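You operate a simulated robot arm through the tools that you are given. There is no shell and no other tool. Be economical: measure what you need, move in short steps, check, and stop when the job is done.

You run a simulated two-armed robot. Do the job below in one go: nothing can be reset, and whatever is moved stays where it is left.

## Task
Hold the orange bowl on the top of the potting stand steady with one hand and put the wooden marker marked "Brannagan" from the top of the potting stand in it with the other.

It is judged by the outcome, as a careful person would: the job done as asked, and still so three seconds after it is handed in. It fails if anything else is knocked over, pushed out of place, dropped, spilled or broken.

## Robot
Two 7-joint arms with two-finger parallel grippers on one trunk, on a base that drives. Base frame: it is fixed to the floor where the robot stands at the start and does not move with it; the origin is under the middle of the robot, x ahead of it, y to its left, z up. Lengths are in mm, angles in degrees, forces in N, time in s.
The left shoulder is at the start at [70, 134, 1126], the right one opposite. With the tool pointing down near the work surface each hand reaches from about 100 to 640 mm from the robot's upright axis, wherever it stands, measured 20 degrees to its own side. Payload 1.57 kg a hand.
Tool frame (each hand has its own): the origin (TCP) lies between the finger pads and is the grasp point; the fingertips stand 30 mm ahead of it; z points along the fingers, y is the line along which they close. The gripper opens to 80 mm. The fingers are 17 mm wide and 12 mm thick; the gripper's body (40 by 82 mm) begins 80 mm behind the TCP.
Orientation is that of the tool frame in the base frame, as a unit quaternion [x, y, z, w]. With the fingers straight down and closing along the base's y, the tool's x points along the base's -x, its y along +y and its z along -z.

## Interface
- The arms move only by the tool apply_moves. It takes "left_steps", "right_steps" or both (then of equal length, played together; a hand with none holds still); each is a list of rows, each a list of 3 entries, a list of its own where there are three numbers: the turn, a rotation vector about the tool's x, y, z in degrees, then the shift along the tool's x, y, z in mm, then the opening, from 0 (shut) to 1 (fully open). In form: [[[ax, ay, az], [dx, dy, dz], claw], ...]. A call has 1 to 8 rows; each row shifts and turns the commanded pose from where the row before left it, along the tool's axes as they then stand. Each row takes 0.2 s and may step no farther than 50 mm and 8.6 degrees from the row before; otherwise, or with a gripper value out of range, the whole call is refused. Where a pose cannot be reached the arm comes as near as it can. A force on the tool above 40 N (or 10 N above the force at the start of the call, whichever is more), or a blocked arm, ends the call early, and 0.2 s more pass. Each finger travels about 153 mm/s and halts on what it meets, pressing with about 42 N; the grip force reading is that of the motor and also rises with nothing between the fingers. The clock runs only during rows and for 0.2 s after the last one: add rows that do not move to give the fingers time. The reply holds the time, the measured pose of the TCP, the force on the tool along the base axes, the opening and the grip force, in the units named above and with some noise, with the torque about the TCP (base axes, N m) and any sound that the robot's microphone picked up, and new pictures: "pictures" is both (left out), scene, wrist or none (wrist: the cameras of the hands that moved).
- Cameras (640 x 400 px; columns grow to the right, rows downward): "scene" is now at [128.2, 19.3, 1335.6]; the picture's right is [0.22, -0.97, 0.00], its down [-0.71, -0.16, -0.68] and it looks along [0.66, 0.15, -0.73] (base axes); focal length 275 px, centre (320, 200). "left" rides on the left gripper at [72, 7, -122] in its tool frame; the picture's right is [-0.09, 1.00, 0.00], its down [-0.84, -0.08, -0.54] and it looks along [-0.54, -0.05, 0.84] (tool axes); focal length 238 px, centre (320, 200). "right" rides on the right gripper at [72, -7, -122] in its tool frame; the picture's right is [0.09, 1.00, 0.00], its down [-0.84, 0.08, -0.54] and it looks along [-0.54, 0.05, 0.84] (tool axes); focal length 238 px, centre (320, 200). There is no depth. A picture from a camera that has moved, and an enlarged one, comes with that camera's place and axes in the base frame and with its lens.
- slide_trunk(by): slides the trunk up (or, below 0, down) by that many mm; the arms and the scene camera ride with it, the base frame stays. It gives what a move gives, with no picture.
- drive_base(legs): drives the robot by 1 to 6 legs, each [ahead, left, turn to the left] in mm, mm and degrees, along the robot's own axes; the way and the turn of a leg run together, so that a leg with both is an arc; at most 1500 mm and 180 degrees a leg. The arms and the cameras ride along, it lands a little off, and it stops where it bumps. It gives what a move gives, and a new picture of the scene camera.
- pan_tilt(pan, tilt): turns the head with the scene camera to pan (to the left, within 86 degrees either way) and tilt (down, from -29 to 69), counted from straight ahead of the robot. It gives what a move gives, and a new picture of the scene camera.
- inspect(camera, box): a new picture of the part [left, top, right, bottom] of that camera's present view, enlarged. It takes no simulated time.
- job_done(): hands the job in; it is judged then, once.

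Work in short steps. Places have to be worked out from the pictures, the camera data and where the tool is seen: move nearer, look again, correct. Check each grasp and each placing, and mend what went wrong. You have 120 turns and 260 pictures in all, those below and enlarged ones among them. Open the grippers and draw the arms clear of the work before you hand the job in, unless the task says otherwise; then end with one line.

The tools are called as name(argument=value, ...) on one line, values as JSON. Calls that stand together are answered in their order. apply_moves: Moves the arms, as the interface text tells. Its arguments: {"type":"object","properties":{"left_steps":{"type":"array","items":{"type":"array"}},"right_steps":{"type":"array","items":{"type":"array"}},"pictures":{"type":"string","enum":["both","scene","wrist","none"]}},"required":[]} The other tools are called the same way: slide_trunk (by) slides the trunk up or down; drive_base (legs) drives the base; pan_tilt (pan, tilt) turns the head that bears the scene camera; inspect (camera, box) takes an enlarged picture of a part of a camera's view; job_done () hands the job in.

At the start:

```text
t: 0.0
left_eef_pos: [443.7, 254.5, 1056.2]
left_orientation: [-0.001, 1.0, 0.0, -0.001]
left_ft_force: [-0.2, 0.5, 0.7]
left_ft_torque: [-0.01, 0.0, 0.01]
left_finger_gap: 79.8
left_gripper_force: 0.0
right_eef_pos: [389.0, -140.4, 1085.3]
right_orientation: [0.002, 1.0, 0.0, 0.0]
right_ft_force: [0.5, 0.6, 0.3]
right_ft_torque: [0.01, 0.01, 0.0]
right_finger_gap: 80.1
right_gripper_force: 0.1
trunk travel left (down, up): [-700.0, 240.0]
robot x, y, heading: [1.0, 2.8, -0.1]
head pan, tilt: [13.0, 47.2]
```

scene: 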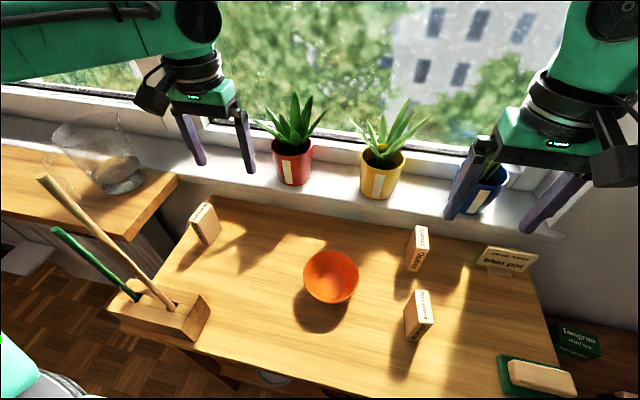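
right: 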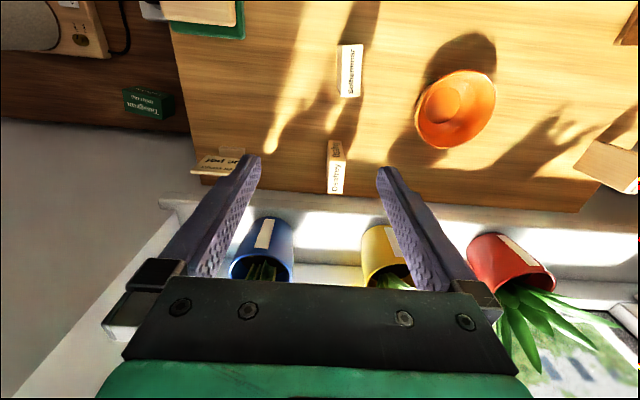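
left: 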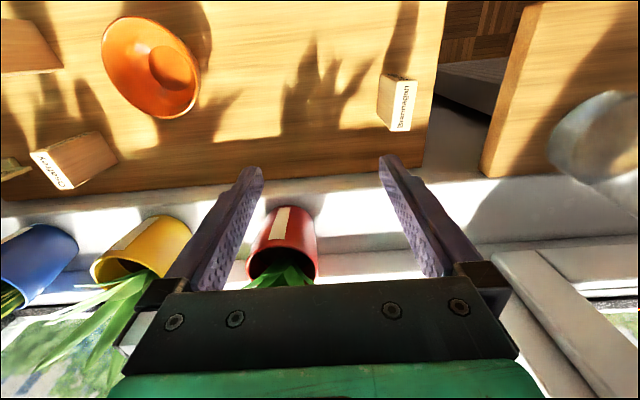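

The block at the far left of the stand seems to read "Brannagan". I'll enlarge both views to check that and see its shape.

inspect(camera="left", box=[340, 50, 460, 150])

inspect(camera="scene", box=[160, 180, 460, 360])

```text
4.00 times, centred on (400, 100) of left
camera zoom: at [371.9, 262.0, 1178.6], right [0.09, 1.0, 0.0], down [0.84, -0.08, 0.54], along [0.54, -0.05, -0.84], focal length 953 px, centre (0, 600)
```

zoom: 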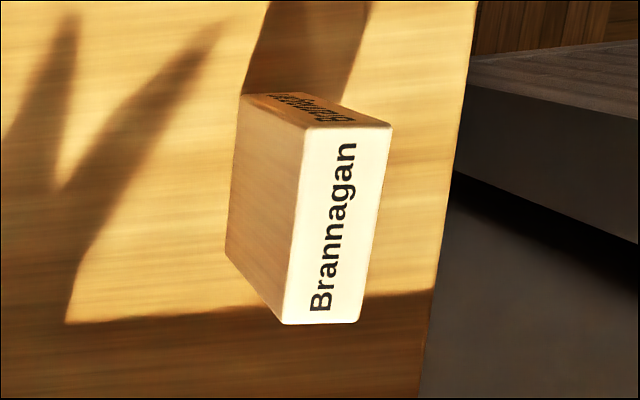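

```text
2.13 times, centred on (310, 270) of scene
camera zoom: at [128.2, 19.3, 1335.6], right [0.22, -0.97, 0.0], down [-0.71, -0.16, -0.68], along [0.66, 0.15, -0.73], focal length 586 px, centre (341, 51)
```

zoom: 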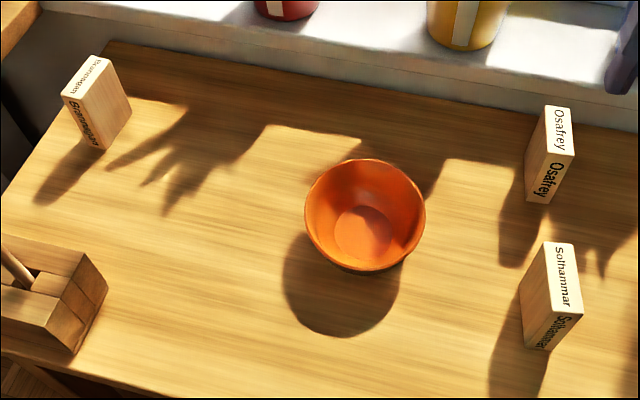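

The marker is Brannagan: an upright block centred near [441, 355], about 54 (x) by 24 (y) by 85 tall. Next I'll look at the bowl from both wrist cameras to triangulate its rim.

inspect(camera="left", box=[80, 0, 240, 130])

inspect(camera="right", box=[380, 30, 540, 170])

```text
3.08 times, centred on (160, 65) of left
camera zoom: at [371.9, 262.0, 1178.6], right [0.09, 1.0, 0.0], down [0.84, -0.08, 0.54], along [0.54, -0.05, -0.84], focal length 733 px, centre (812, 615)
```

zoom: 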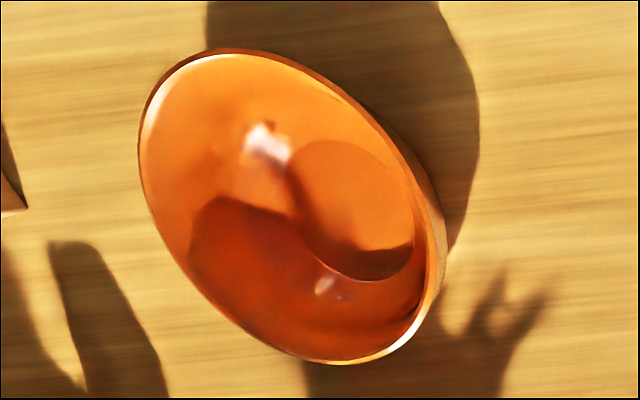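

```text
2.86 times, centred on (460, 100) of right
camera zoom: at [316.6, -148.6, 1206.0], right [-0.09, 1.0, 0.0], down [0.84, 0.07, 0.54], along [0.54, 0.05, -0.84], focal length 681 px, centre (-80, 486)
```

zoom: 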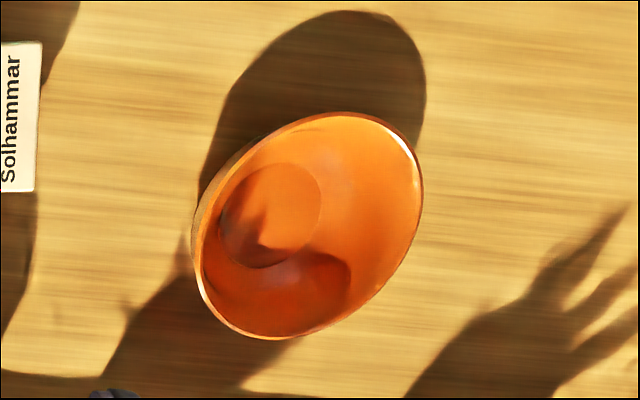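

I judge the bowl's rim centre to be at [375, 54, 848], radius about 54. I'll tilt the right hand 35° so its fingers follow the bowl's -y wall.

apply_moves(right_steps=[[[-7, 0, 0], [0, 0, 0], 0.6], [[-7, 0, 0], [0, 0, 0], 0.45], [[-7, 0, 0], [0, 0, 0], 0.45], [[-7, 0, 0], [0, 0, 0], 0.45], [[-7, 0, 0], [0, 0, 0], 0.45], [[0, 0, 0], [5, -7, 42], 0.45], [[0, 0, 0], [5, -7, 42], 0.45], [[0, 0, 0], [4, -7, 40], 0.45]])

```text
t: 1.8
left_eef_pos: [444.0, 254.3, 1055.9]
left_orientation: [-0.001, 1.0, 0.0, 0.001]
left_ft_force: [0.1, 0.0, -0.4]
left_ft_torque: [0.0, 0.03, -0.04]
left_finger_gap: 80.1
left_gripper_force: 0.1
right_eef_pos: [373.9, -89.2, 967.8]
right_orientation: [0.001, 0.954, 0.301, 0.001]
right_ft_force: [-0.1, -0.1, 0.9]
right_ft_torque: [-0.01, 0.0, 0.01]
right_finger_gap: 35.8
right_gripper_force: 0.1
trunk travel left (down, up): [-700.0, 240.0]
robot x, y, heading: [0.2, 0.2, -0.0]
head pan, tilt: [13.0, 47.2]
camera scene: at [128.7, 19.4, 1335.6], right [0.22, -0.97, 0.0], down [-0.72, -0.16, -0.68], along [0.66, 0.15, -0.73], focal length 275 px, centre (320, 200)
camera right: at [301.5, -165.7, 1063.1], right [-0.09, 0.82, 0.57], down [0.84, -0.25, 0.49], along [0.54, 0.52, -0.66], focal length 238 px, centre (320, 200)
```

scene: 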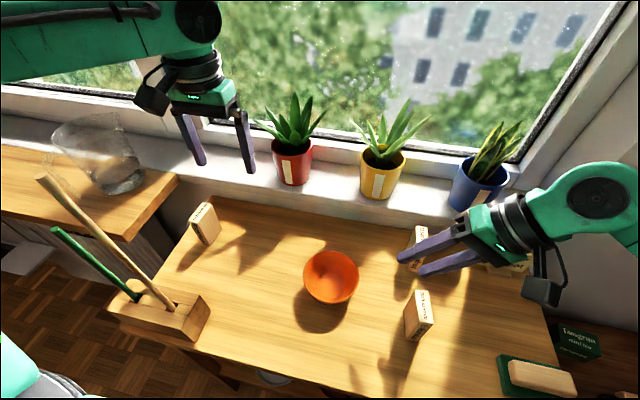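
right: 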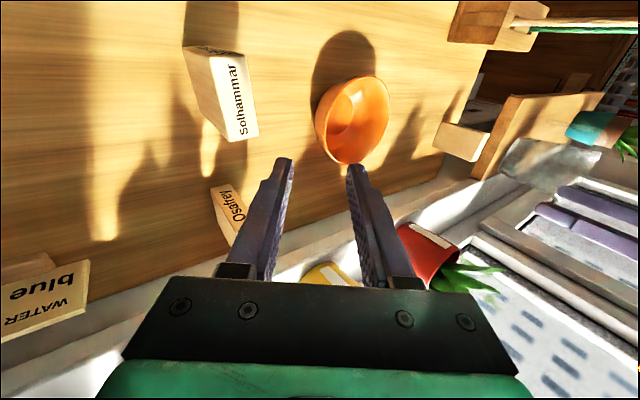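

The path is clear, so I'll advance along the tool axis to about 50 mm short of the grasp and check alignment.

apply_moves(right_steps=[[[0, 0, 0], [-0.5, 2, 44], 0.42], [[0, 0, 0], [-0.5, 2, 44], 0.42]])

inspect(camera="right", box=[220, 60, 440, 260])

inspect(camera="scene", box=[280, 210, 460, 340])

```text
t: 2.4
left_eef_pos: [444.1, 256.1, 1056.3]
left_orientation: [-0.001, 1.0, 0.0, 0.001]
left_ft_force: [0.0, 0.3, 0.7]
left_ft_torque: [-0.03, -0.01, 0.01]
left_finger_gap: 80.1
left_gripper_force: 0.1
right_eef_pos: [374.4, -35.6, 896.2]
right_orientation: [0.002, 0.954, 0.3, 0.0]
right_ft_force: [0.8, 0.5, -0.3]
right_ft_torque: [0.02, 0.01, 0.01]
right_finger_gap: 33.6
right_gripper_force: 0.0
trunk travel left (down, up): [-700.0, 240.0]
robot x, y, heading: [2.6, -1.8, 0.1]
head pan, tilt: [13.0, 47.2]
camera scene: at [129.0, 20.1, 1335.5], right [0.22, -0.97, 0.0], down [-0.72, -0.17, -0.68], along [0.66, 0.15, -0.73], focal length 275 px, centre (320, 200)
camera right: at [302.4, -111.4, 992.3], right [-0.09, 0.82, 0.57], down [0.84, -0.25, 0.49], along [0.54, 0.52, -0.66], focal length 238 px, centre (320, 200)
```

scene: 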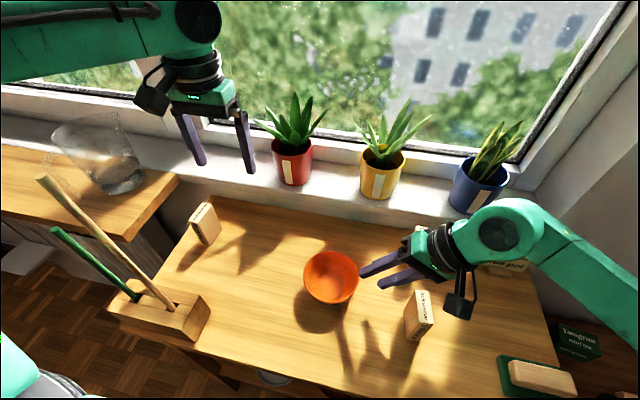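
right: 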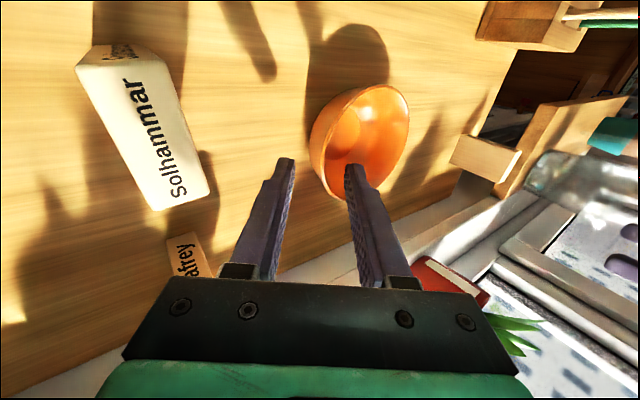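

```text
2.00 times, centred on (330, 160) of right
camera zoom: at [302.4, -111.4, 992.3], right [-0.09, 0.82, 0.57], down [0.84, -0.25, 0.49], along [0.54, 0.52, -0.66], focal length 477 px, centre (300, 280)
```

zoom: 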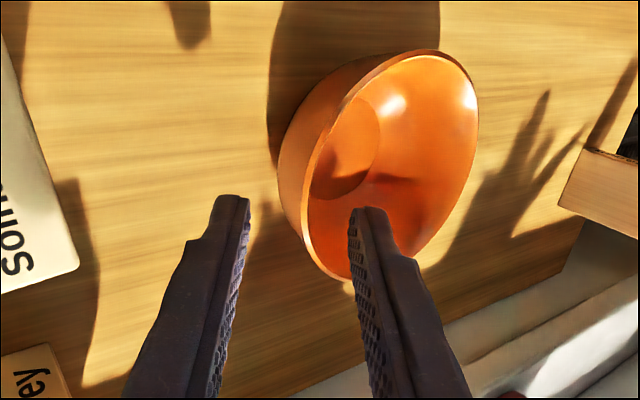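

```text
3.08 times, centred on (370, 275) of scene
camera zoom: at [129.0, 20.1, 1335.5], right [0.22, -0.97, 0.0], down [-0.72, -0.17, -0.68], along [0.66, 0.15, -0.73], focal length 845 px, centre (166, -31)
```

zoom: 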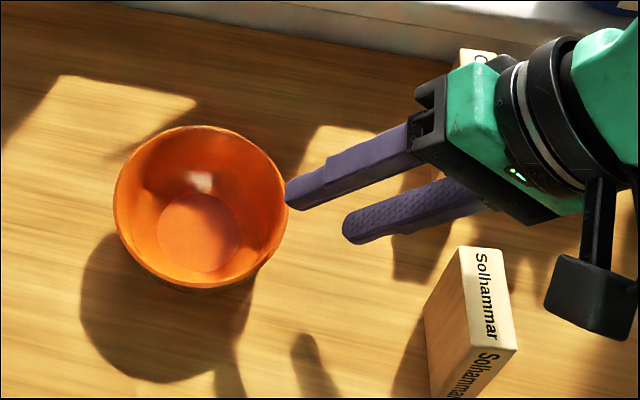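

The visible strip of outer wall shows the bowl is nearly hemispherical, with steep walls near the rim, so a 14° tilt will fit better. I'll ease the tilt back and line up above the rim.

apply_moves(right_steps=[[[7, 0, 0], [0, 0, 0], 0.42], [[7, 0, 0], [0, 0, 0], 0.42], [[7, 0, 0], [0, 0, 0], 0.42], [[0, 0, 0], [-0.5, 12, 2], 0.42], [[0, 0, 0], [0, 11, 2.5], 0.42], [[0, 0, 0], [0, 0, 0], 0.42]], pictures="none")

inspect(camera="right", box=[220, 60, 440, 260])

inspect(camera="scene", box=[280, 210, 460, 340])

```text
t: 3.8
left_eef_pos: [443.7, 253.8, 1055.4]
left_orientation: [-0.001, 1.0, 0.0, 0.0]
left_ft_force: [-0.5, -0.5, 0.7]
left_ft_torque: [0.0, -0.02, 0.0]
left_finger_gap: 80.0
left_gripper_force: 0.0
right_eef_pos: [376.7, -9.5, 901.9]
right_orientation: [0.002, 0.993, 0.122, 0.001]
right_ft_force: [-0.9, 0.1, 0.1]
right_ft_torque: [-0.01, -0.03, 0.01]
right_finger_gap: 33.5
right_gripper_force: 0.1
trunk travel left (down, up): [-700.0, 240.0]
robot x, y, heading: [-1.5, -1.3, 0.1]
head pan, tilt: [13.0, 47.2]
```

```text
2.00 times, centred on (330, 160) of right
camera zoom: at [304.0, -46.1, 1018.2], right [-0.09, 0.97, 0.24], down [0.84, -0.06, 0.55], along [0.54, 0.25, -0.8], focal length 477 px, centre (300, 280)
```

zoom: 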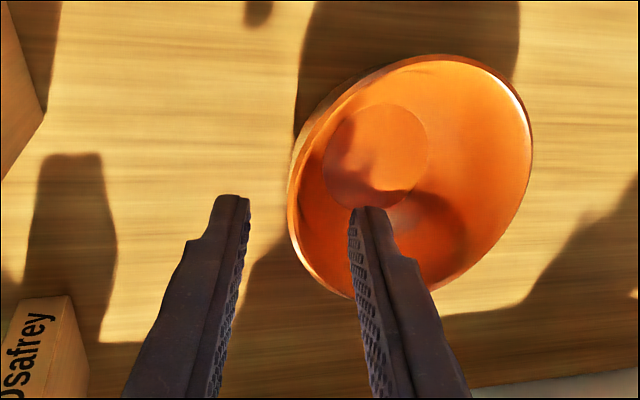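

```text
3.08 times, centred on (370, 275) of scene
camera zoom: at [128.1, 19.1, 1335.6], right [0.22, -0.97, 0.0], down [-0.71, -0.16, -0.68], along [0.66, 0.15, -0.73], focal length 845 px, centre (166, -31)
```

zoom: 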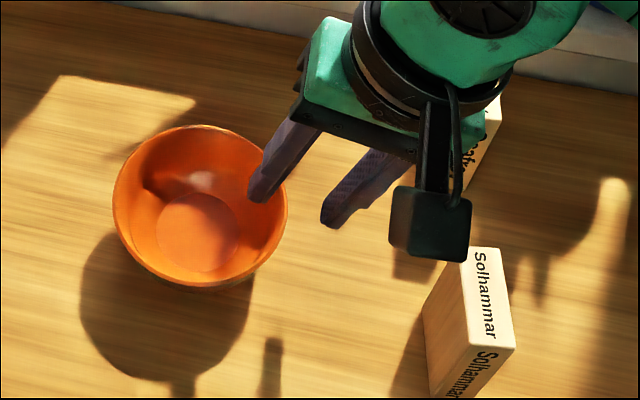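

The inner finger is over the bowl and the outer one is outside it. I'll descend along the tool axis to put the tips about 20 mm below the rim.

apply_moves(right_steps=[[[0, 0, 0], [0, -1.5, 22], 0.42], [[0, 0, 0], [0, -1.5, 22], 0.42], [[0, 0, 0], [0, 0, 0], 0.42]], pictures="none")

inspect(camera="right", box=[220, 60, 440, 260])

inspect(camera="scene", box=[280, 210, 460, 340])

```text
t: 4.6
left_eef_pos: [443.6, 255.2, 1056.4]
left_orientation: [-0.001, 1.0, 0.0, -0.001]
left_ft_force: [-0.4, -0.1, -0.5]
left_ft_torque: [0.0, -0.02, 0.01]
left_finger_gap: 79.9
left_gripper_force: 0.1
right_eef_pos: [375.2, -0.9, 860.4]
right_orientation: [0.002, 0.993, 0.122, 0.001]
right_ft_force: [0.6, -0.4, 0.3]
right_ft_torque: [0.0, -0.02, -0.02]
right_finger_gap: 33.7
right_gripper_force: 0.1
trunk travel left (down, up): [-700.0, 240.0]
robot x, y, heading: [3.2, 1.8, -0.2]
head pan, tilt: [13.0, 47.2]
```

```text
2.00 times, centred on (330, 160) of right
camera zoom: at [303.2, -38.5, 976.6], right [-0.09, 0.97, 0.24], down [0.84, -0.06, 0.55], along [0.54, 0.25, -0.8], focal length 477 px, centre (300, 280)
```

zoom: 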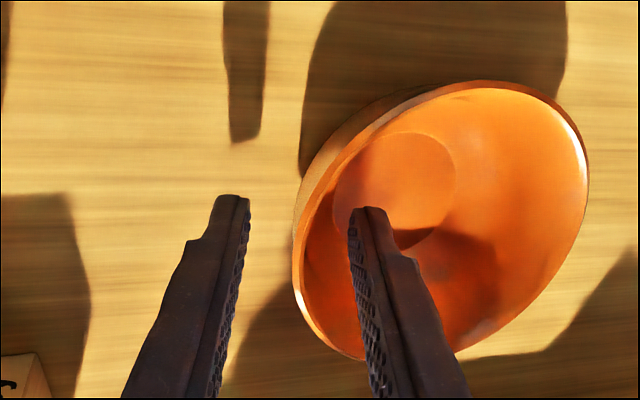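

```text
3.08 times, centred on (370, 275) of scene
camera zoom: at [128.1, 19.3, 1335.6], right [0.22, -0.97, 0.0], down [-0.71, -0.16, -0.68], along [0.66, 0.15, -0.73], focal length 845 px, centre (166, -31)
```

zoom: 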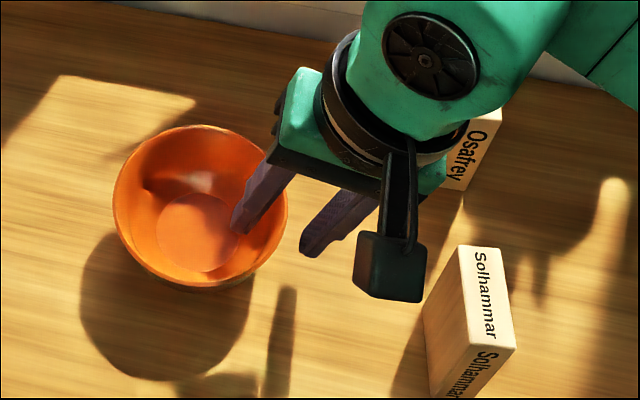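

The rim wall lies about 2–3 mm to the outer side of the finger midline, so I'll shift that much and close gradually, watching the force.

apply_moves(right_steps=[[[0, 0, 0], [0, -2.5, 0], 0.42], [[0, 0, 0], [0, 0, 0], 0.25], [[0, 0, 0], [0, 0, 0], 0.15], [[0, 0, 0], [0, 0, 0], 0.1]], pictures="none")

inspect(camera="right", box=[220, 60, 440, 260])

inspect(camera="scene", box=[280, 210, 460, 340])

```text
t: 5.6
left_eef_pos: [444.0, 254.8, 1055.4]
left_orientation: [-0.001, 1.0, 0.0, 0.0]
left_ft_force: [0.8, 0.5, -0.9]
left_ft_torque: [-0.04, 0.01, 0.01]
left_finger_gap: 80.3
left_gripper_force: 0.0
right_eef_pos: [376.8, -3.4, 859.0]
right_orientation: [0.002, 0.992, 0.124, 0.001]
right_ft_force: [-0.7, 0.5, 1.8]
right_ft_torque: [0.06, 0.0, -0.02]
right_finger_gap: 9.4
right_gripper_force: 0.9
trunk travel left (down, up): [-700.0, 240.0]
robot x, y, heading: [-4.0, 0.3, -0.2]
head pan, tilt: [13.0, 47.2]
```

```text
2.00 times, centred on (330, 160) of right
camera zoom: at [304.0, -40.6, 975.3], right [-0.09, 0.97, 0.24], down [0.84, -0.06, 0.55], along [0.54, 0.25, -0.8], focal length 477 px, centre (300, 280)
```

zoom: 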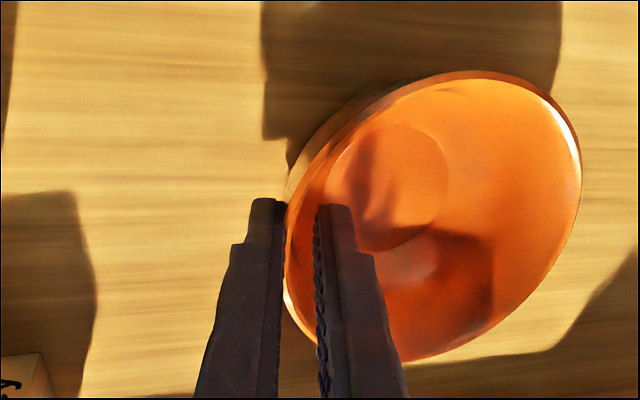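

```text
3.08 times, centred on (370, 275) of scene
camera zoom: at [128.1, 19.7, 1335.6], right [0.22, -0.97, 0.0], down [-0.71, -0.17, -0.68], along [0.66, 0.15, -0.73], focal length 845 px, centre (166, -31)
```

zoom: 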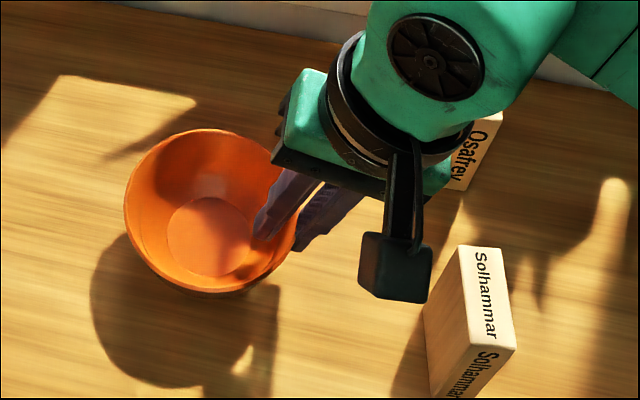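

The inner finger touched first and slid the bowl about 6 mm toward the hand. Both fingers are now around the wall, so I'll close fully and check that the bowl stays level.

apply_moves(right_steps=[[[0, 0, 0], [0, 0.5, 0], 0.05], [[0, 0, 0], [0, 0, 0], 0.02], [[0, 0, 0], [0, 0, 0], 0.0]], pictures="none")

inspect(camera="right", box=[220, 60, 440, 260])

inspect(camera="scene", box=[280, 210, 460, 340])

```text
t: 6.4
left_eef_pos: [442.0, 256.0, 1056.0]
left_orientation: [-0.001, 1.0, 0.0, 0.001]
left_ft_force: [-0.5, -0.5, -0.1]
left_ft_torque: [-0.02, 0.02, 0.0]
left_finger_gap: 79.9
left_gripper_force: 0.0
right_eef_pos: [377.6, -3.3, 860.2]
right_orientation: [0.002, 0.992, 0.123, 0.002]
right_ft_force: [3.1, 1.0, 15.1]
right_ft_torque: [0.74, 0.32, -0.18]
right_finger_gap: 7.1
right_gripper_force: 26.4
trunk travel left (down, up): [-700.0, 240.0]
robot x, y, heading: [1.4, 1.5, -0.1]
head pan, tilt: [13.0, 47.2]
```

```text
2.00 times, centred on (330, 160) of right
camera zoom: at [304.0, -40.5, 975.7], right [-0.09, 0.97, 0.24], down [0.83, -0.06, 0.55], along [0.54, 0.25, -0.8], focal length 477 px, centre (300, 280)
```

zoom: 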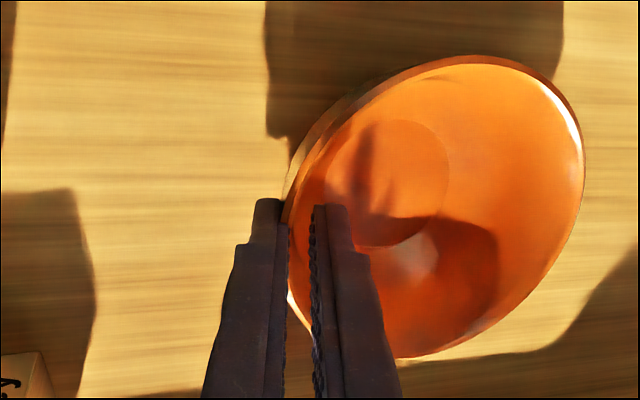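

```text
3.08 times, centred on (370, 275) of scene
camera zoom: at [127.1, 19.4, 1335.8], right [0.22, -0.97, 0.0], down [-0.71, -0.16, -0.68], along [0.66, 0.15, -0.73], focal length 845 px, centre (166, -31)
```

zoom: 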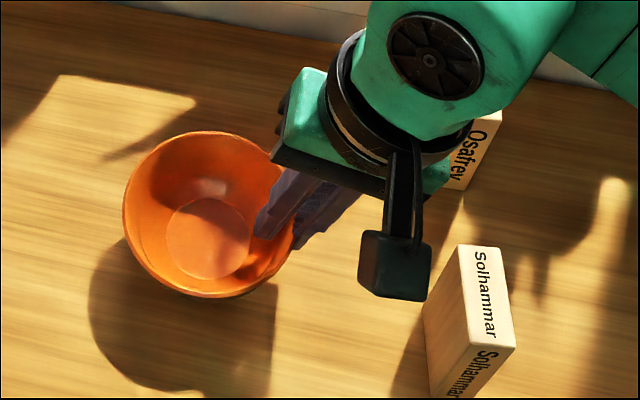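

The torque says the inner fingertip is bearing on the lower wall while the outer pad bears on the rim. More tilt is needed, so I'll loosen, add 10° of tilt and close again.

apply_moves(right_steps=[[[0, 0, 0], [0, 0, 0], 0.16], [[0, 0, 0], [0, 0, 0], 0.16], [[-5, 0, 0], [0, -1, 0], 0.16], [[-5, 0, 0], [0, -1, 0], 0.16], [[0, 0, 0], [0, 0, 0], 0.1], [[0, 0, 0], [0, 0, 0], 0.07]], pictures="none")

inspect(camera="right", box=[220, 60, 440, 260])

inspect(camera="scene", box=[280, 210, 460, 340])

```text
t: 7.8
left_eef_pos: [443.6, 254.9, 1056.7]
left_orientation: [-0.001, 1.0, 0.0, 0.0]
left_ft_force: [0.0, -0.9, 0.5]
left_ft_torque: [-0.04, 0.0, 0.01]
left_finger_gap: 79.9
left_gripper_force: 0.1
right_eef_pos: [377.1, -7.1, 858.5]
right_orientation: [0.002, 0.978, 0.209, 0.0]
right_ft_force: [-0.4, 0.4, 0.2]
right_ft_torque: [-0.01, -0.02, 0.02]
right_finger_gap: 5.4
right_gripper_force: 0.0
trunk travel left (down, up): [-700.0, 240.0]
robot x, y, heading: [0.3, 1.1, -0.2]
head pan, tilt: [13.0, 47.2]
```

```text
2.00 times, centred on (330, 160) of right
camera zoom: at [304.8, -63.4, 967.0], right [-0.09, 0.91, 0.41], down [0.84, -0.15, 0.53], along [0.54, 0.39, -0.75], focal length 477 px, centre (300, 280)
```

zoom: 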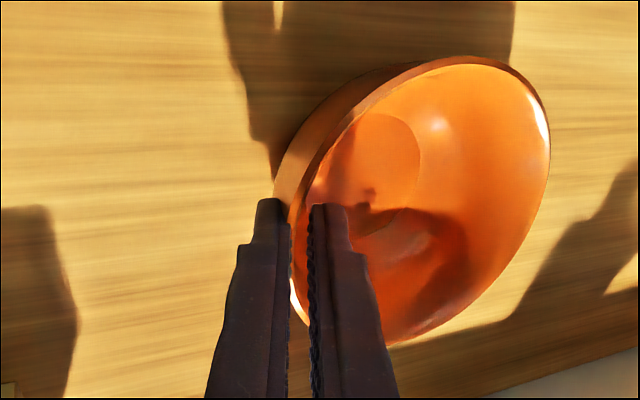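

```text
3.08 times, centred on (370, 275) of scene
camera zoom: at [128.2, 19.1, 1335.6], right [0.22, -0.97, 0.0], down [-0.71, -0.16, -0.68], along [0.66, 0.15, -0.73], focal length 845 px, centre (166, -31)
```

zoom: 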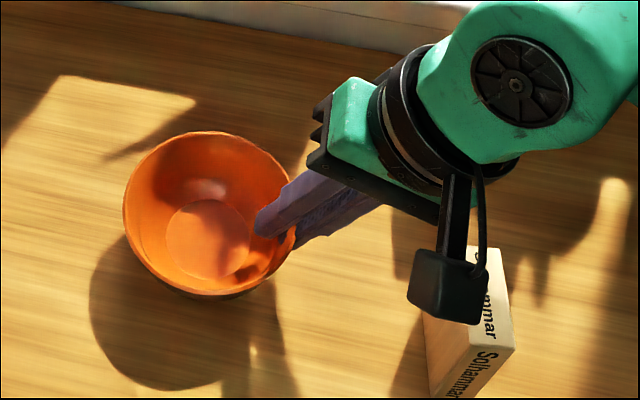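

Gap is 5.4 mm with no force yet, so the fit is better. I'll close gently and read the torque.

apply_moves(right_steps=[[[0, 0, 0], [0, 0, 0], 0.05], [[0, 0, 0], [0, 0, 0], 0.03], [[0, 0, 0], [0, 0, 0], 0.0]], pictures="none")

inspect(camera="scene", box=[280, 210, 460, 340])

inspect(camera="right", box=[220, 60, 440, 260])

```text
t: 8.6
left_eef_pos: [443.9, 255.4, 1057.2]
left_orientation: [0.0, 1.0, 0.001, 0.0]
left_ft_force: [0.5, 0.3, -0.2]
left_ft_torque: [0.01, -0.03, -0.03]
left_finger_gap: 80.1
left_gripper_force: 0.1
right_eef_pos: [376.9, -6.0, 859.0]
right_orientation: [0.002, 0.978, 0.209, 0.002]
right_ft_force: [1.0, -1.2, 1.4]
right_ft_torque: [0.07, 0.06, -0.05]
right_finger_gap: 3.4
right_gripper_force: 24.6
trunk travel left (down, up): [-700.0, 240.0]
robot x, y, heading: [0.7, 2.1, 0.2]
head pan, tilt: [13.0, 47.2]
```

```text
3.08 times, centred on (370, 275) of scene
camera zoom: at [128.3, 19.2, 1335.6], right [0.22, -0.97, 0.0], down [-0.72, -0.16, -0.68], along [0.66, 0.15, -0.73], focal length 845 px, centre (166, -31)
```

zoom: 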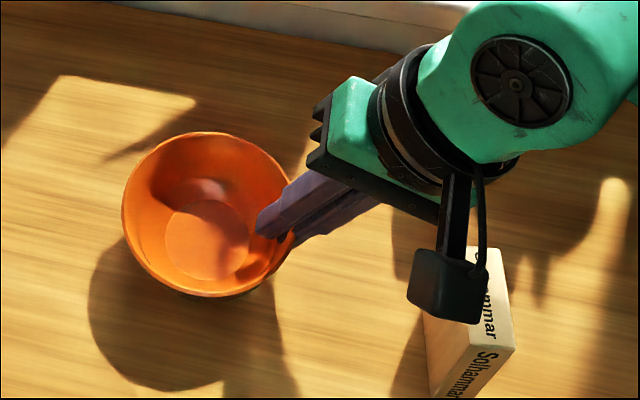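

```text
2.00 times, centred on (330, 160) of right
camera zoom: at [305.0, -63.2, 967.1], right [-0.09, 0.91, 0.41], down [0.84, -0.15, 0.53], along [0.54, 0.39, -0.75], focal length 477 px, centre (300, 280)
```

zoom: 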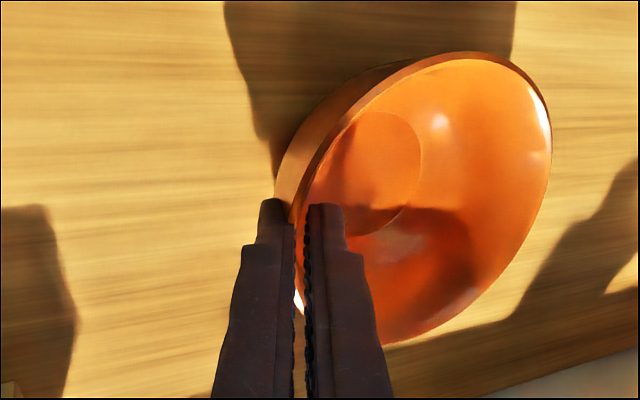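

The bowl is now held cleanly: gap 3.4 mm, negligible torque, and it sits level around [375, 48]. Next I'll bring the left hand above the marker.

apply_moves(left_steps=[[[0, 0, 0], [1, 34, 10], 0.9], [[0, 0, 0], [1, 33, 25], 0.8], [[0, 0, 0], [1, 33, 30], 0.75], [[0, 0, 0], [0, 0, 30], 0.75], [[0, 0, 0], [0, 0, 0], 0.75]])

inspect(camera="left", box=[200, 40, 440, 240])

inspect(camera="scene", box=[140, 130, 280, 260])

```text
t: 9.8
left_eef_pos: [437.4, 356.9, 962.8]
left_orientation: [-0.001, 1.0, 0.0, 0.001]
left_ft_force: [0.5, 0.3, -0.7]
left_ft_torque: [-0.01, 0.03, -0.02]
left_finger_gap: 59.9
left_gripper_force: 0.0
right_eef_pos: [378.0, -5.0, 858.5]
right_orientation: [0.0, 0.978, 0.21, 0.001]
right_ft_force: [0.0, -0.6, 2.2]
right_ft_torque: [0.09, 0.14, 0.0]
right_finger_gap: 3.4
right_gripper_force: 24.5
trunk travel left (down, up): [-700.0, 240.0]
robot x, y, heading: [-1.4, -1.1, -0.1]
head pan, tilt: [13.0, 47.2]
camera scene: at [127.8, 19.4, 1335.6], right [0.22, -0.97, 0.0], down [-0.71, -0.17, -0.68], along [0.66, 0.15, -0.73], focal length 275 px, centre (320, 200)
camera left: at [365.5, 364.1, 1084.6], right [0.09, 1.0, 0.0], down [0.84, -0.08, 0.54], along [0.54, -0.05, -0.84], focal length 238 px, centre (320, 200)
```

scene: 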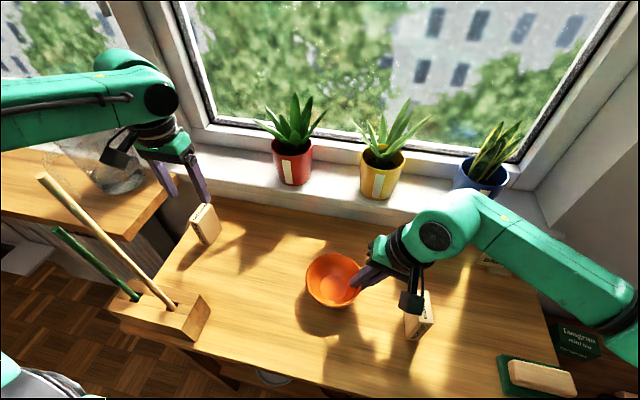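
left: 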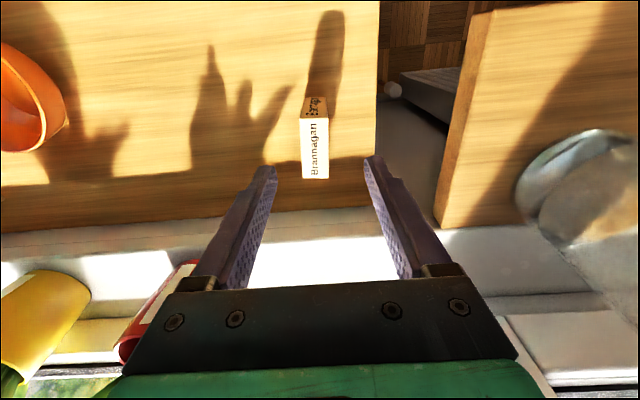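

```text
2.00 times, centred on (320, 140) of left
camera zoom: at [365.5, 364.1, 1084.6], right [0.09, 1.0, 0.0], down [0.84, -0.08, 0.54], along [0.54, -0.05, -0.84], focal length 477 px, centre (320, 320)
```

zoom: 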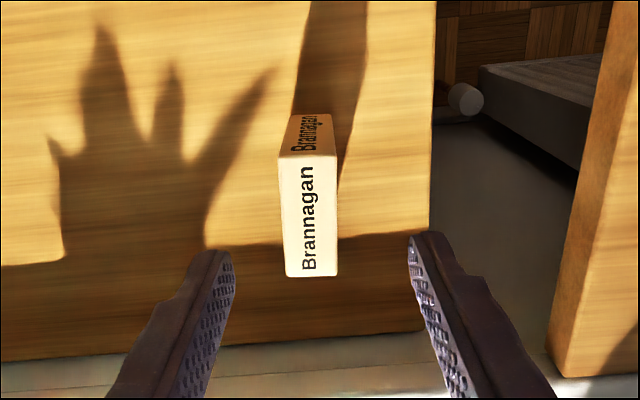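

```text
3.08 times, centred on (210, 195) of scene
camera zoom: at [127.8, 19.4, 1335.6], right [0.22, -0.97, 0.0], down [-0.71, -0.17, -0.68], along [0.66, 0.15, -0.73], focal length 845 px, centre (658, 215)
```

zoom: 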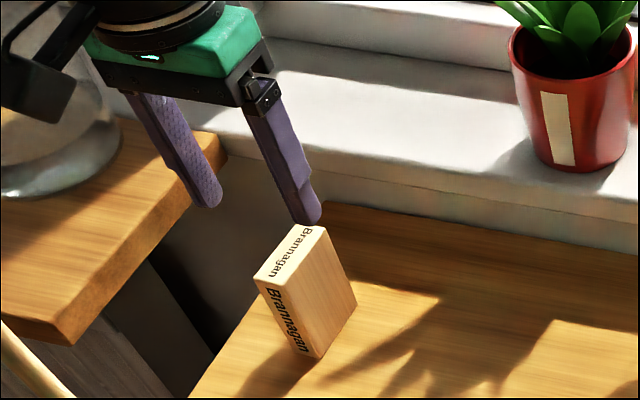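

The block centre is [442, 353], yawed about -4°, with its top near 885. I'll align the left hand and descend around it.

apply_moves(left_steps=[[[0, 0, 4], [-4, -4, 20], 0.7], [[0, 0, 0], [0, 0, 25], 0.65], [[0, 0, 0], [0, 0, 0], 0.65]], pictures="none")

inspect(camera="left", box=[200, 40, 440, 240])

inspect(camera="scene", box=[140, 130, 280, 260])

```text
t: 10.6
left_eef_pos: [445.0, 352.3, 918.9]
left_orientation: [0.034, 0.999, 0.001, 0.001]
left_ft_force: [0.2, 0.3, 0.3]
left_ft_torque: [0.01, 0.0, 0.0]
left_finger_gap: 51.8
left_gripper_force: 0.0
right_eef_pos: [377.3, -5.4, 859.1]
right_orientation: [0.001, 0.978, 0.208, 0.002]
right_ft_force: [0.3, 0.0, 1.1]
right_ft_torque: [0.16, 0.14, -0.03]
right_finger_gap: 3.4
right_gripper_force: 23.6
trunk travel left (down, up): [-700.0, 240.0]
robot x, y, heading: [1.1, 1.4, -0.0]
head pan, tilt: [13.0, 47.2]
```

```text
2.00 times, centred on (320, 140) of left
camera zoom: at [373.1, 365.0, 1040.5], right [0.16, 0.99, 0.0], down [0.83, -0.13, 0.54], along [0.54, -0.09, -0.84], focal length 477 px, centre (320, 320)
```

zoom: 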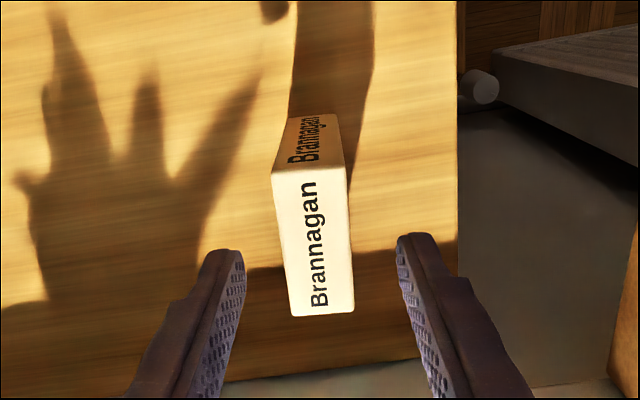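

```text
3.08 times, centred on (210, 195) of scene
camera zoom: at [127.8, 19.5, 1335.6], right [0.22, -0.97, 0.0], down [-0.71, -0.17, -0.68], along [0.66, 0.15, -0.73], focal length 845 px, centre (658, 215)
```

zoom: 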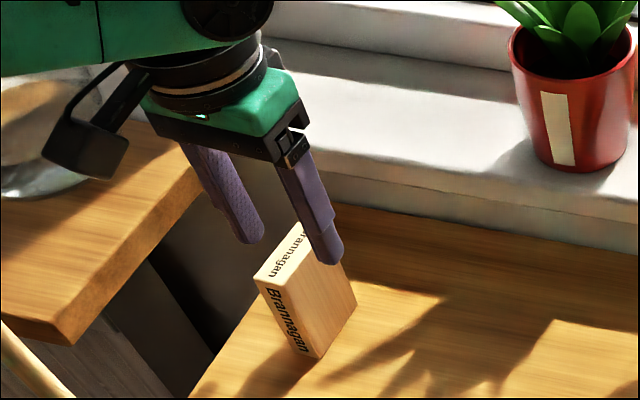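

The hand is centred on the block within about 1 mm. I'll descend to z≈876 and close gently.

apply_moves(left_steps=[[[0, 0, 0], [0, 0, 22], 0.65], [[0, 0, 0], [0, -0.5, 21], 0.6], [[0, 0, 0], [0, 0, 0], 0.4], [[0, 0, 0], [0, 0, 0], 0.33], [[0, 0, 0], [0, 0, 0], 0.28], [[0, 0, 0], [0, 0, 0], 0.15], [[0, 0, 0], [0, 0, 0], 0.15]], pictures="none")

inspect(camera="left", box=[200, 40, 440, 240])

inspect(camera="scene", box=[140, 130, 280, 260])

```text
t: 12.2
left_eef_pos: [444.2, 351.6, 875.3]
left_orientation: [0.034, 0.999, 0.0, 0.0]
left_ft_force: [-0.1, 0.1, -0.3]
left_ft_torque: [-0.01, -0.03, -0.05]
left_finger_gap: 23.4
left_gripper_force: 35.6
right_eef_pos: [375.5, -7.0, 859.6]
right_orientation: [0.0, 0.978, 0.208, 0.0]
right_ft_force: [-0.2, -0.9, 2.2]
right_ft_torque: [0.15, 0.18, 0.01]
right_finger_gap: 3.4
right_gripper_force: 24.4
trunk travel left (down, up): [-700.0, 240.0]
robot x, y, heading: [-2.0, -0.3, -0.1]
head pan, tilt: [13.0, 47.2]
```

```text
2.00 times, centred on (320, 140) of left
camera zoom: at [373.3, 363.0, 997.5], right [0.16, 0.99, 0.0], down [0.83, -0.13, 0.54], along [0.54, -0.09, -0.84], focal length 477 px, centre (320, 320)
```

zoom: 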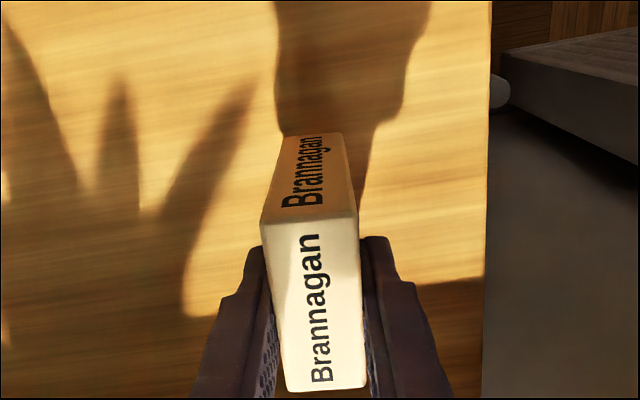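

```text
3.08 times, centred on (210, 195) of scene
camera zoom: at [127.9, 19.4, 1335.6], right [0.22, -0.97, 0.0], down [-0.71, -0.16, -0.68], along [0.66, 0.15, -0.73], focal length 845 px, centre (658, 215)
```

zoom: 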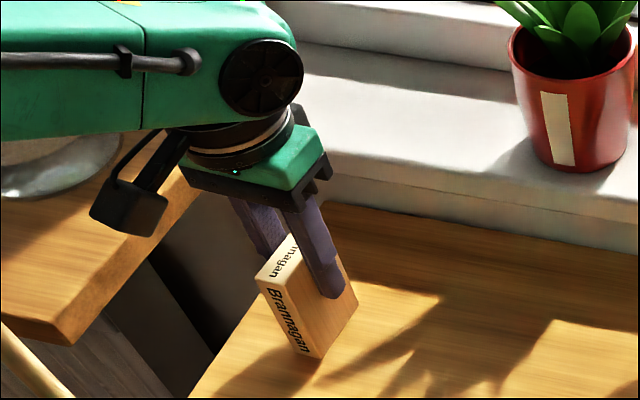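

The marker is gripped (gap 23.4 mm). I'll lift it straight up and check it.

apply_moves(left_steps=[[[0, 0, 0], [0, 0, -15], 0.15], [[0, 0, 0], [0, 0, -30], 0.15], [[0, 0, 0], [0, 0, -35], 0.15], [[0, 0, 0], [0, 0, -30], 0.15], [[0, 0, 0], [6, -40, 0], 0.15], [[0, 0, 0], [7, -45, 0], 0.15], [[0, 0, 0], [7, -45, 0], 0.15], [[0, 0, 0], [6, -40, 0], 0.15]])

```text
t: 14.0
left_eef_pos: [405.0, 181.9, 986.7]
left_orientation: [0.034, 0.999, 0.001, 0.0]
left_ft_force: [-1.0, -0.8, -1.2]
left_ft_torque: [0.01, -0.02, -0.03]
left_finger_gap: 23.4
left_gripper_force: 35.8
right_eef_pos: [377.4, -7.2, 858.8]
right_orientation: [0.001, 0.978, 0.208, 0.0]
right_ft_force: [-0.3, -1.3, 3.7]
right_ft_torque: [0.12, 0.19, 0.02]
right_finger_gap: 3.4
right_gripper_force: 24.6
trunk travel left (down, up): [-700.0, 240.0]
robot x, y, heading: [2.2, -3.1, -0.0]
head pan, tilt: [13.0, 47.2]
camera scene: at [128.2, 18.0, 1335.6], right [0.22, -0.97, 0.0], down [-0.71, -0.16, -0.68], along [0.66, 0.15, -0.73], focal length 275 px, centre (320, 200)
camera left: at [333.5, 194.1, 1108.7], right [0.16, 0.99, 0.0], down [0.83, -0.13, 0.54], along [0.54, -0.09, -0.84], focal length 238 px, centre (320, 200)
```

scene: 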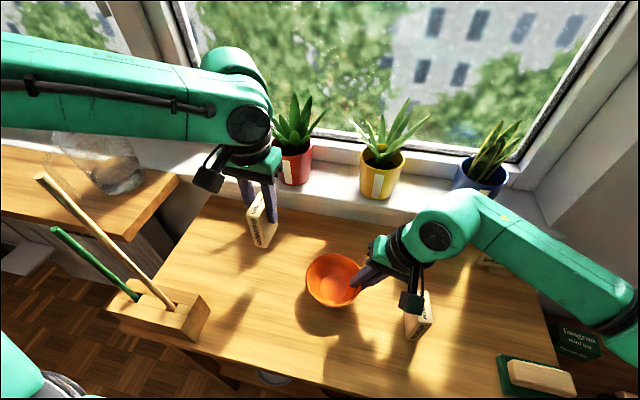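
left: 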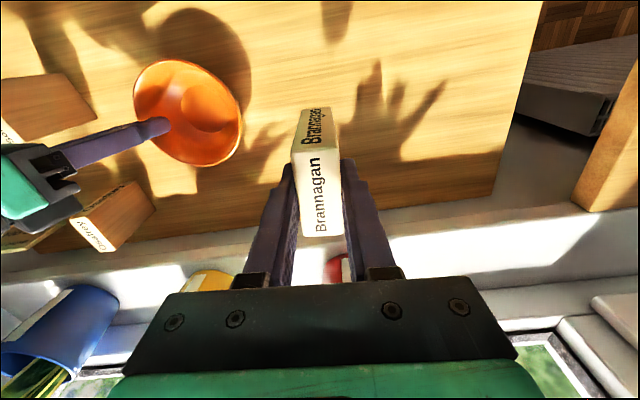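

The marker is held well. The bowl centre measures about [373, 47], so I'll move over it while still high and check clearance from the right hand.

apply_moves(left_steps=[[[0, 0, 0], [7, -45, 0], 0.15], [[0, 0, 0], [7, -45, 0], 0.15], [[0, 0, 0], [6, -38, 0], 0.15], [[0, 0, 0], [0, 0, 0], 0.15]])

inspect(camera="left", box=[180, 30, 420, 250])

inspect(camera="right", box=[220, 0, 540, 240])

```text
t: 15.0
left_eef_pos: [377.0, 56.4, 983.2]
left_orientation: [0.034, 0.999, -0.001, 0.0]
left_ft_force: [1.5, -0.3, -0.1]
left_ft_torque: [-0.02, 0.02, 0.04]
left_finger_gap: 23.4
left_gripper_force: 35.7
right_eef_pos: [376.0, -6.8, 858.8]
right_orientation: [0.001, 0.978, 0.208, 0.001]
right_ft_force: [-0.6, -2.9, 2.8]
right_ft_torque: [0.06, 0.18, 0.05]
right_finger_gap: 3.5
right_gripper_force: 24.0
trunk travel left (down, up): [-700.0, 240.0]
robot x, y, heading: [0.8, 0.1, -0.0]
head pan, tilt: [13.0, 47.2]
camera scene: at [127.5, 19.0, 1335.7], right [0.22, -0.97, 0.0], down [-0.71, -0.16, -0.68], along [0.66, 0.15, -0.73], focal length 275 px, centre (320, 200)
camera left: at [306.3, 68.4, 1105.8], right [0.16, 0.99, 0.0], down [0.83, -0.13, 0.54], along [0.54, -0.09, -0.84], focal length 238 px, centre (320, 200)
```

scene: 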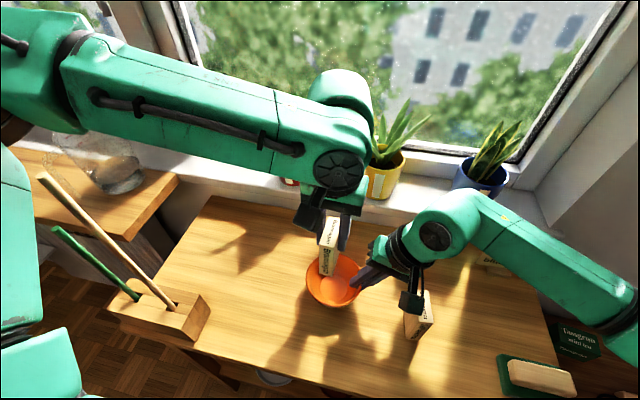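
left: 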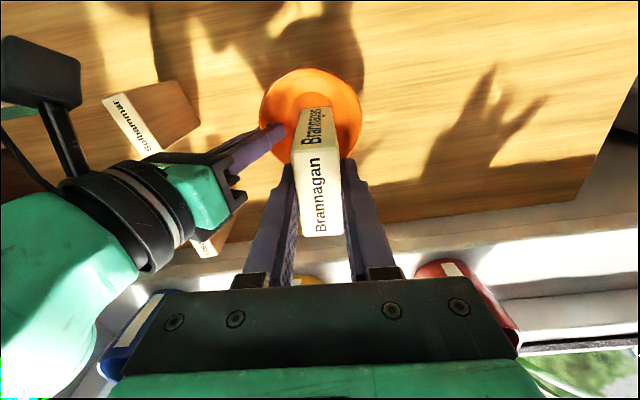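

```text
1.82 times, centred on (300, 140) of left
camera zoom: at [306.3, 68.4, 1105.8], right [0.16, 0.99, 0.0], down [0.83, -0.13, 0.54], along [0.54, -0.09, -0.84], focal length 433 px, centre (356, 309)
```

zoom: 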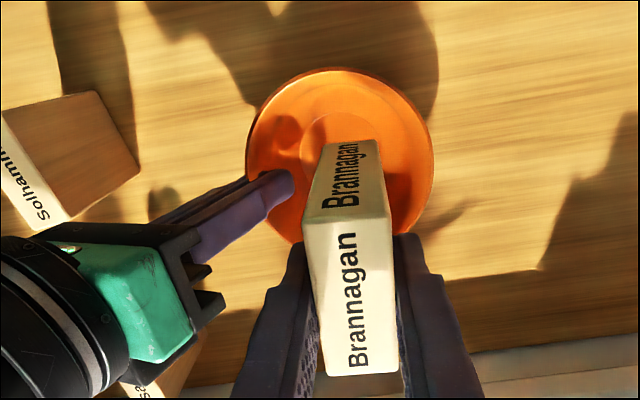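

```text
1.67 times, centred on (380, 120) of right
camera zoom: at [304.6, -63.5, 967.1], right [-0.09, 0.91, 0.41], down [0.84, -0.15, 0.53], along [0.54, 0.39, -0.75], focal length 397 px, centre (220, 333)
```

zoom: 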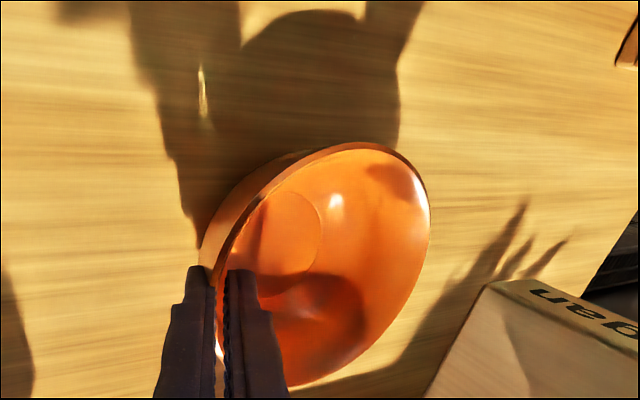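

The marker is about 6 mm too far toward +y. I'll correct that and lower it 75 mm, leaving about 25 mm above the bowl floor, then check.

apply_moves(left_steps=[[[0, 0, 0], [0, -5, 15], 0.15], [[0, 0, 0], [0, 0, 20], 0.15], [[0, 0, 0], [0, 0, 20], 0.15], [[0, 0, 0], [0, 0, 20], 0.15], [[0, 0, 0], [0, 0, 0], 0.15]])

inspect(camera="scene", box=[270, 180, 450, 320])

inspect(camera="right", box=[220, 0, 540, 240])

```text
t: 16.2
left_eef_pos: [376.0, 44.5, 911.1]
left_orientation: [0.035, 0.999, 0.003, 0.003]
left_ft_force: [-1.0, -0.3, -0.7]
left_ft_torque: [-0.01, -0.01, 0.0]
left_finger_gap: 23.4
left_gripper_force: 35.7
right_eef_pos: [372.8, -11.0, 861.6]
right_orientation: [0.0, 0.977, 0.212, 0.003]
right_ft_force: [0.2, 0.2, -2.2]
right_ft_torque: [-0.12, 0.02, 0.01]
right_finger_gap: 3.5
right_gripper_force: 24.4
trunk travel left (down, up): [-700.0, 240.0]
robot x, y, heading: [-2.1, -3.3, 0.2]
head pan, tilt: [13.0, 47.2]
camera scene: at [122.6, 12.3, 1336.8], right [0.22, -0.97, 0.0], down [-0.71, -0.16, -0.68], along [0.67, 0.16, -0.73], focal length 275 px, centre (320, 200)
camera left: at [303.6, 56.6, 1032.9], right [0.16, 0.99, 0.01], down [0.83, -0.14, 0.55], along [0.54, -0.08, -0.84], focal length 238 px, centre (320, 200)
```

scene: 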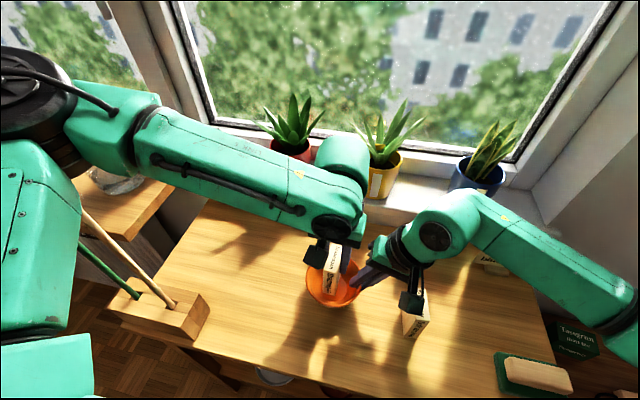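
left: 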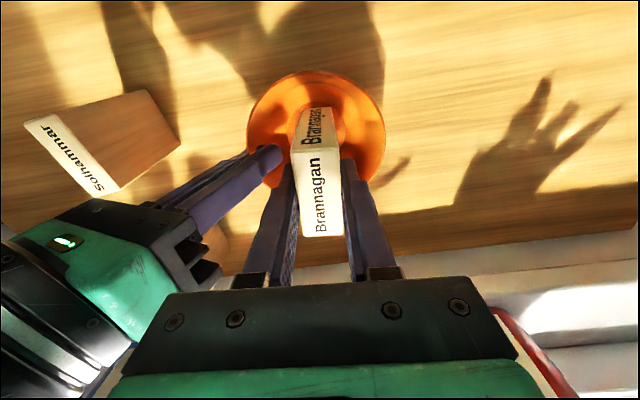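

```text
2.86 times, centred on (360, 250) of scene
camera zoom: at [122.6, 12.3, 1336.8], right [0.22, -0.97, 0.0], down [-0.71, -0.16, -0.68], along [0.67, 0.16, -0.73], focal length 785 px, centre (206, 57)
```

zoom: 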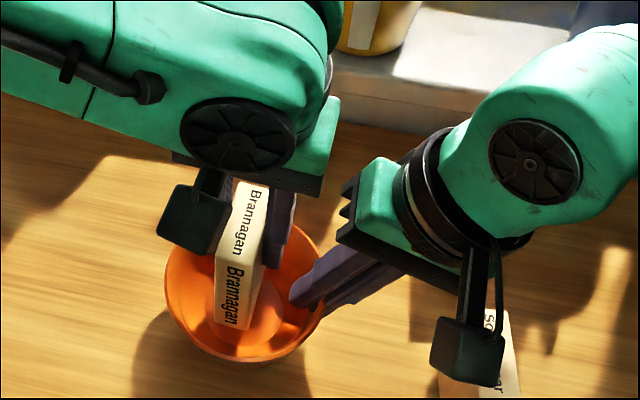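

```text
1.67 times, centred on (380, 120) of right
camera zoom: at [300.9, -68.1, 968.5], right [-0.09, 0.91, 0.41], down [0.83, -0.16, 0.53], along [0.54, 0.39, -0.74], focal length 397 px, centre (220, 333)
```

zoom: 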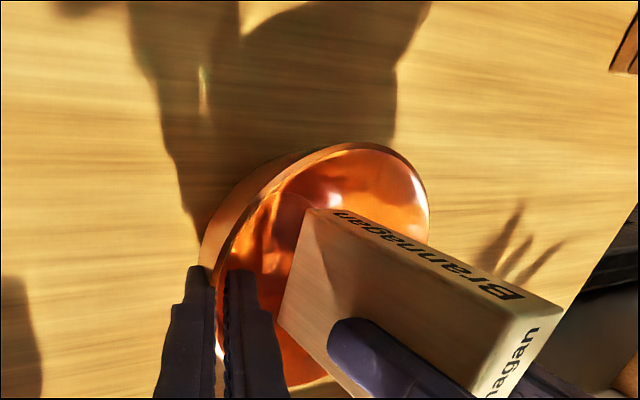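

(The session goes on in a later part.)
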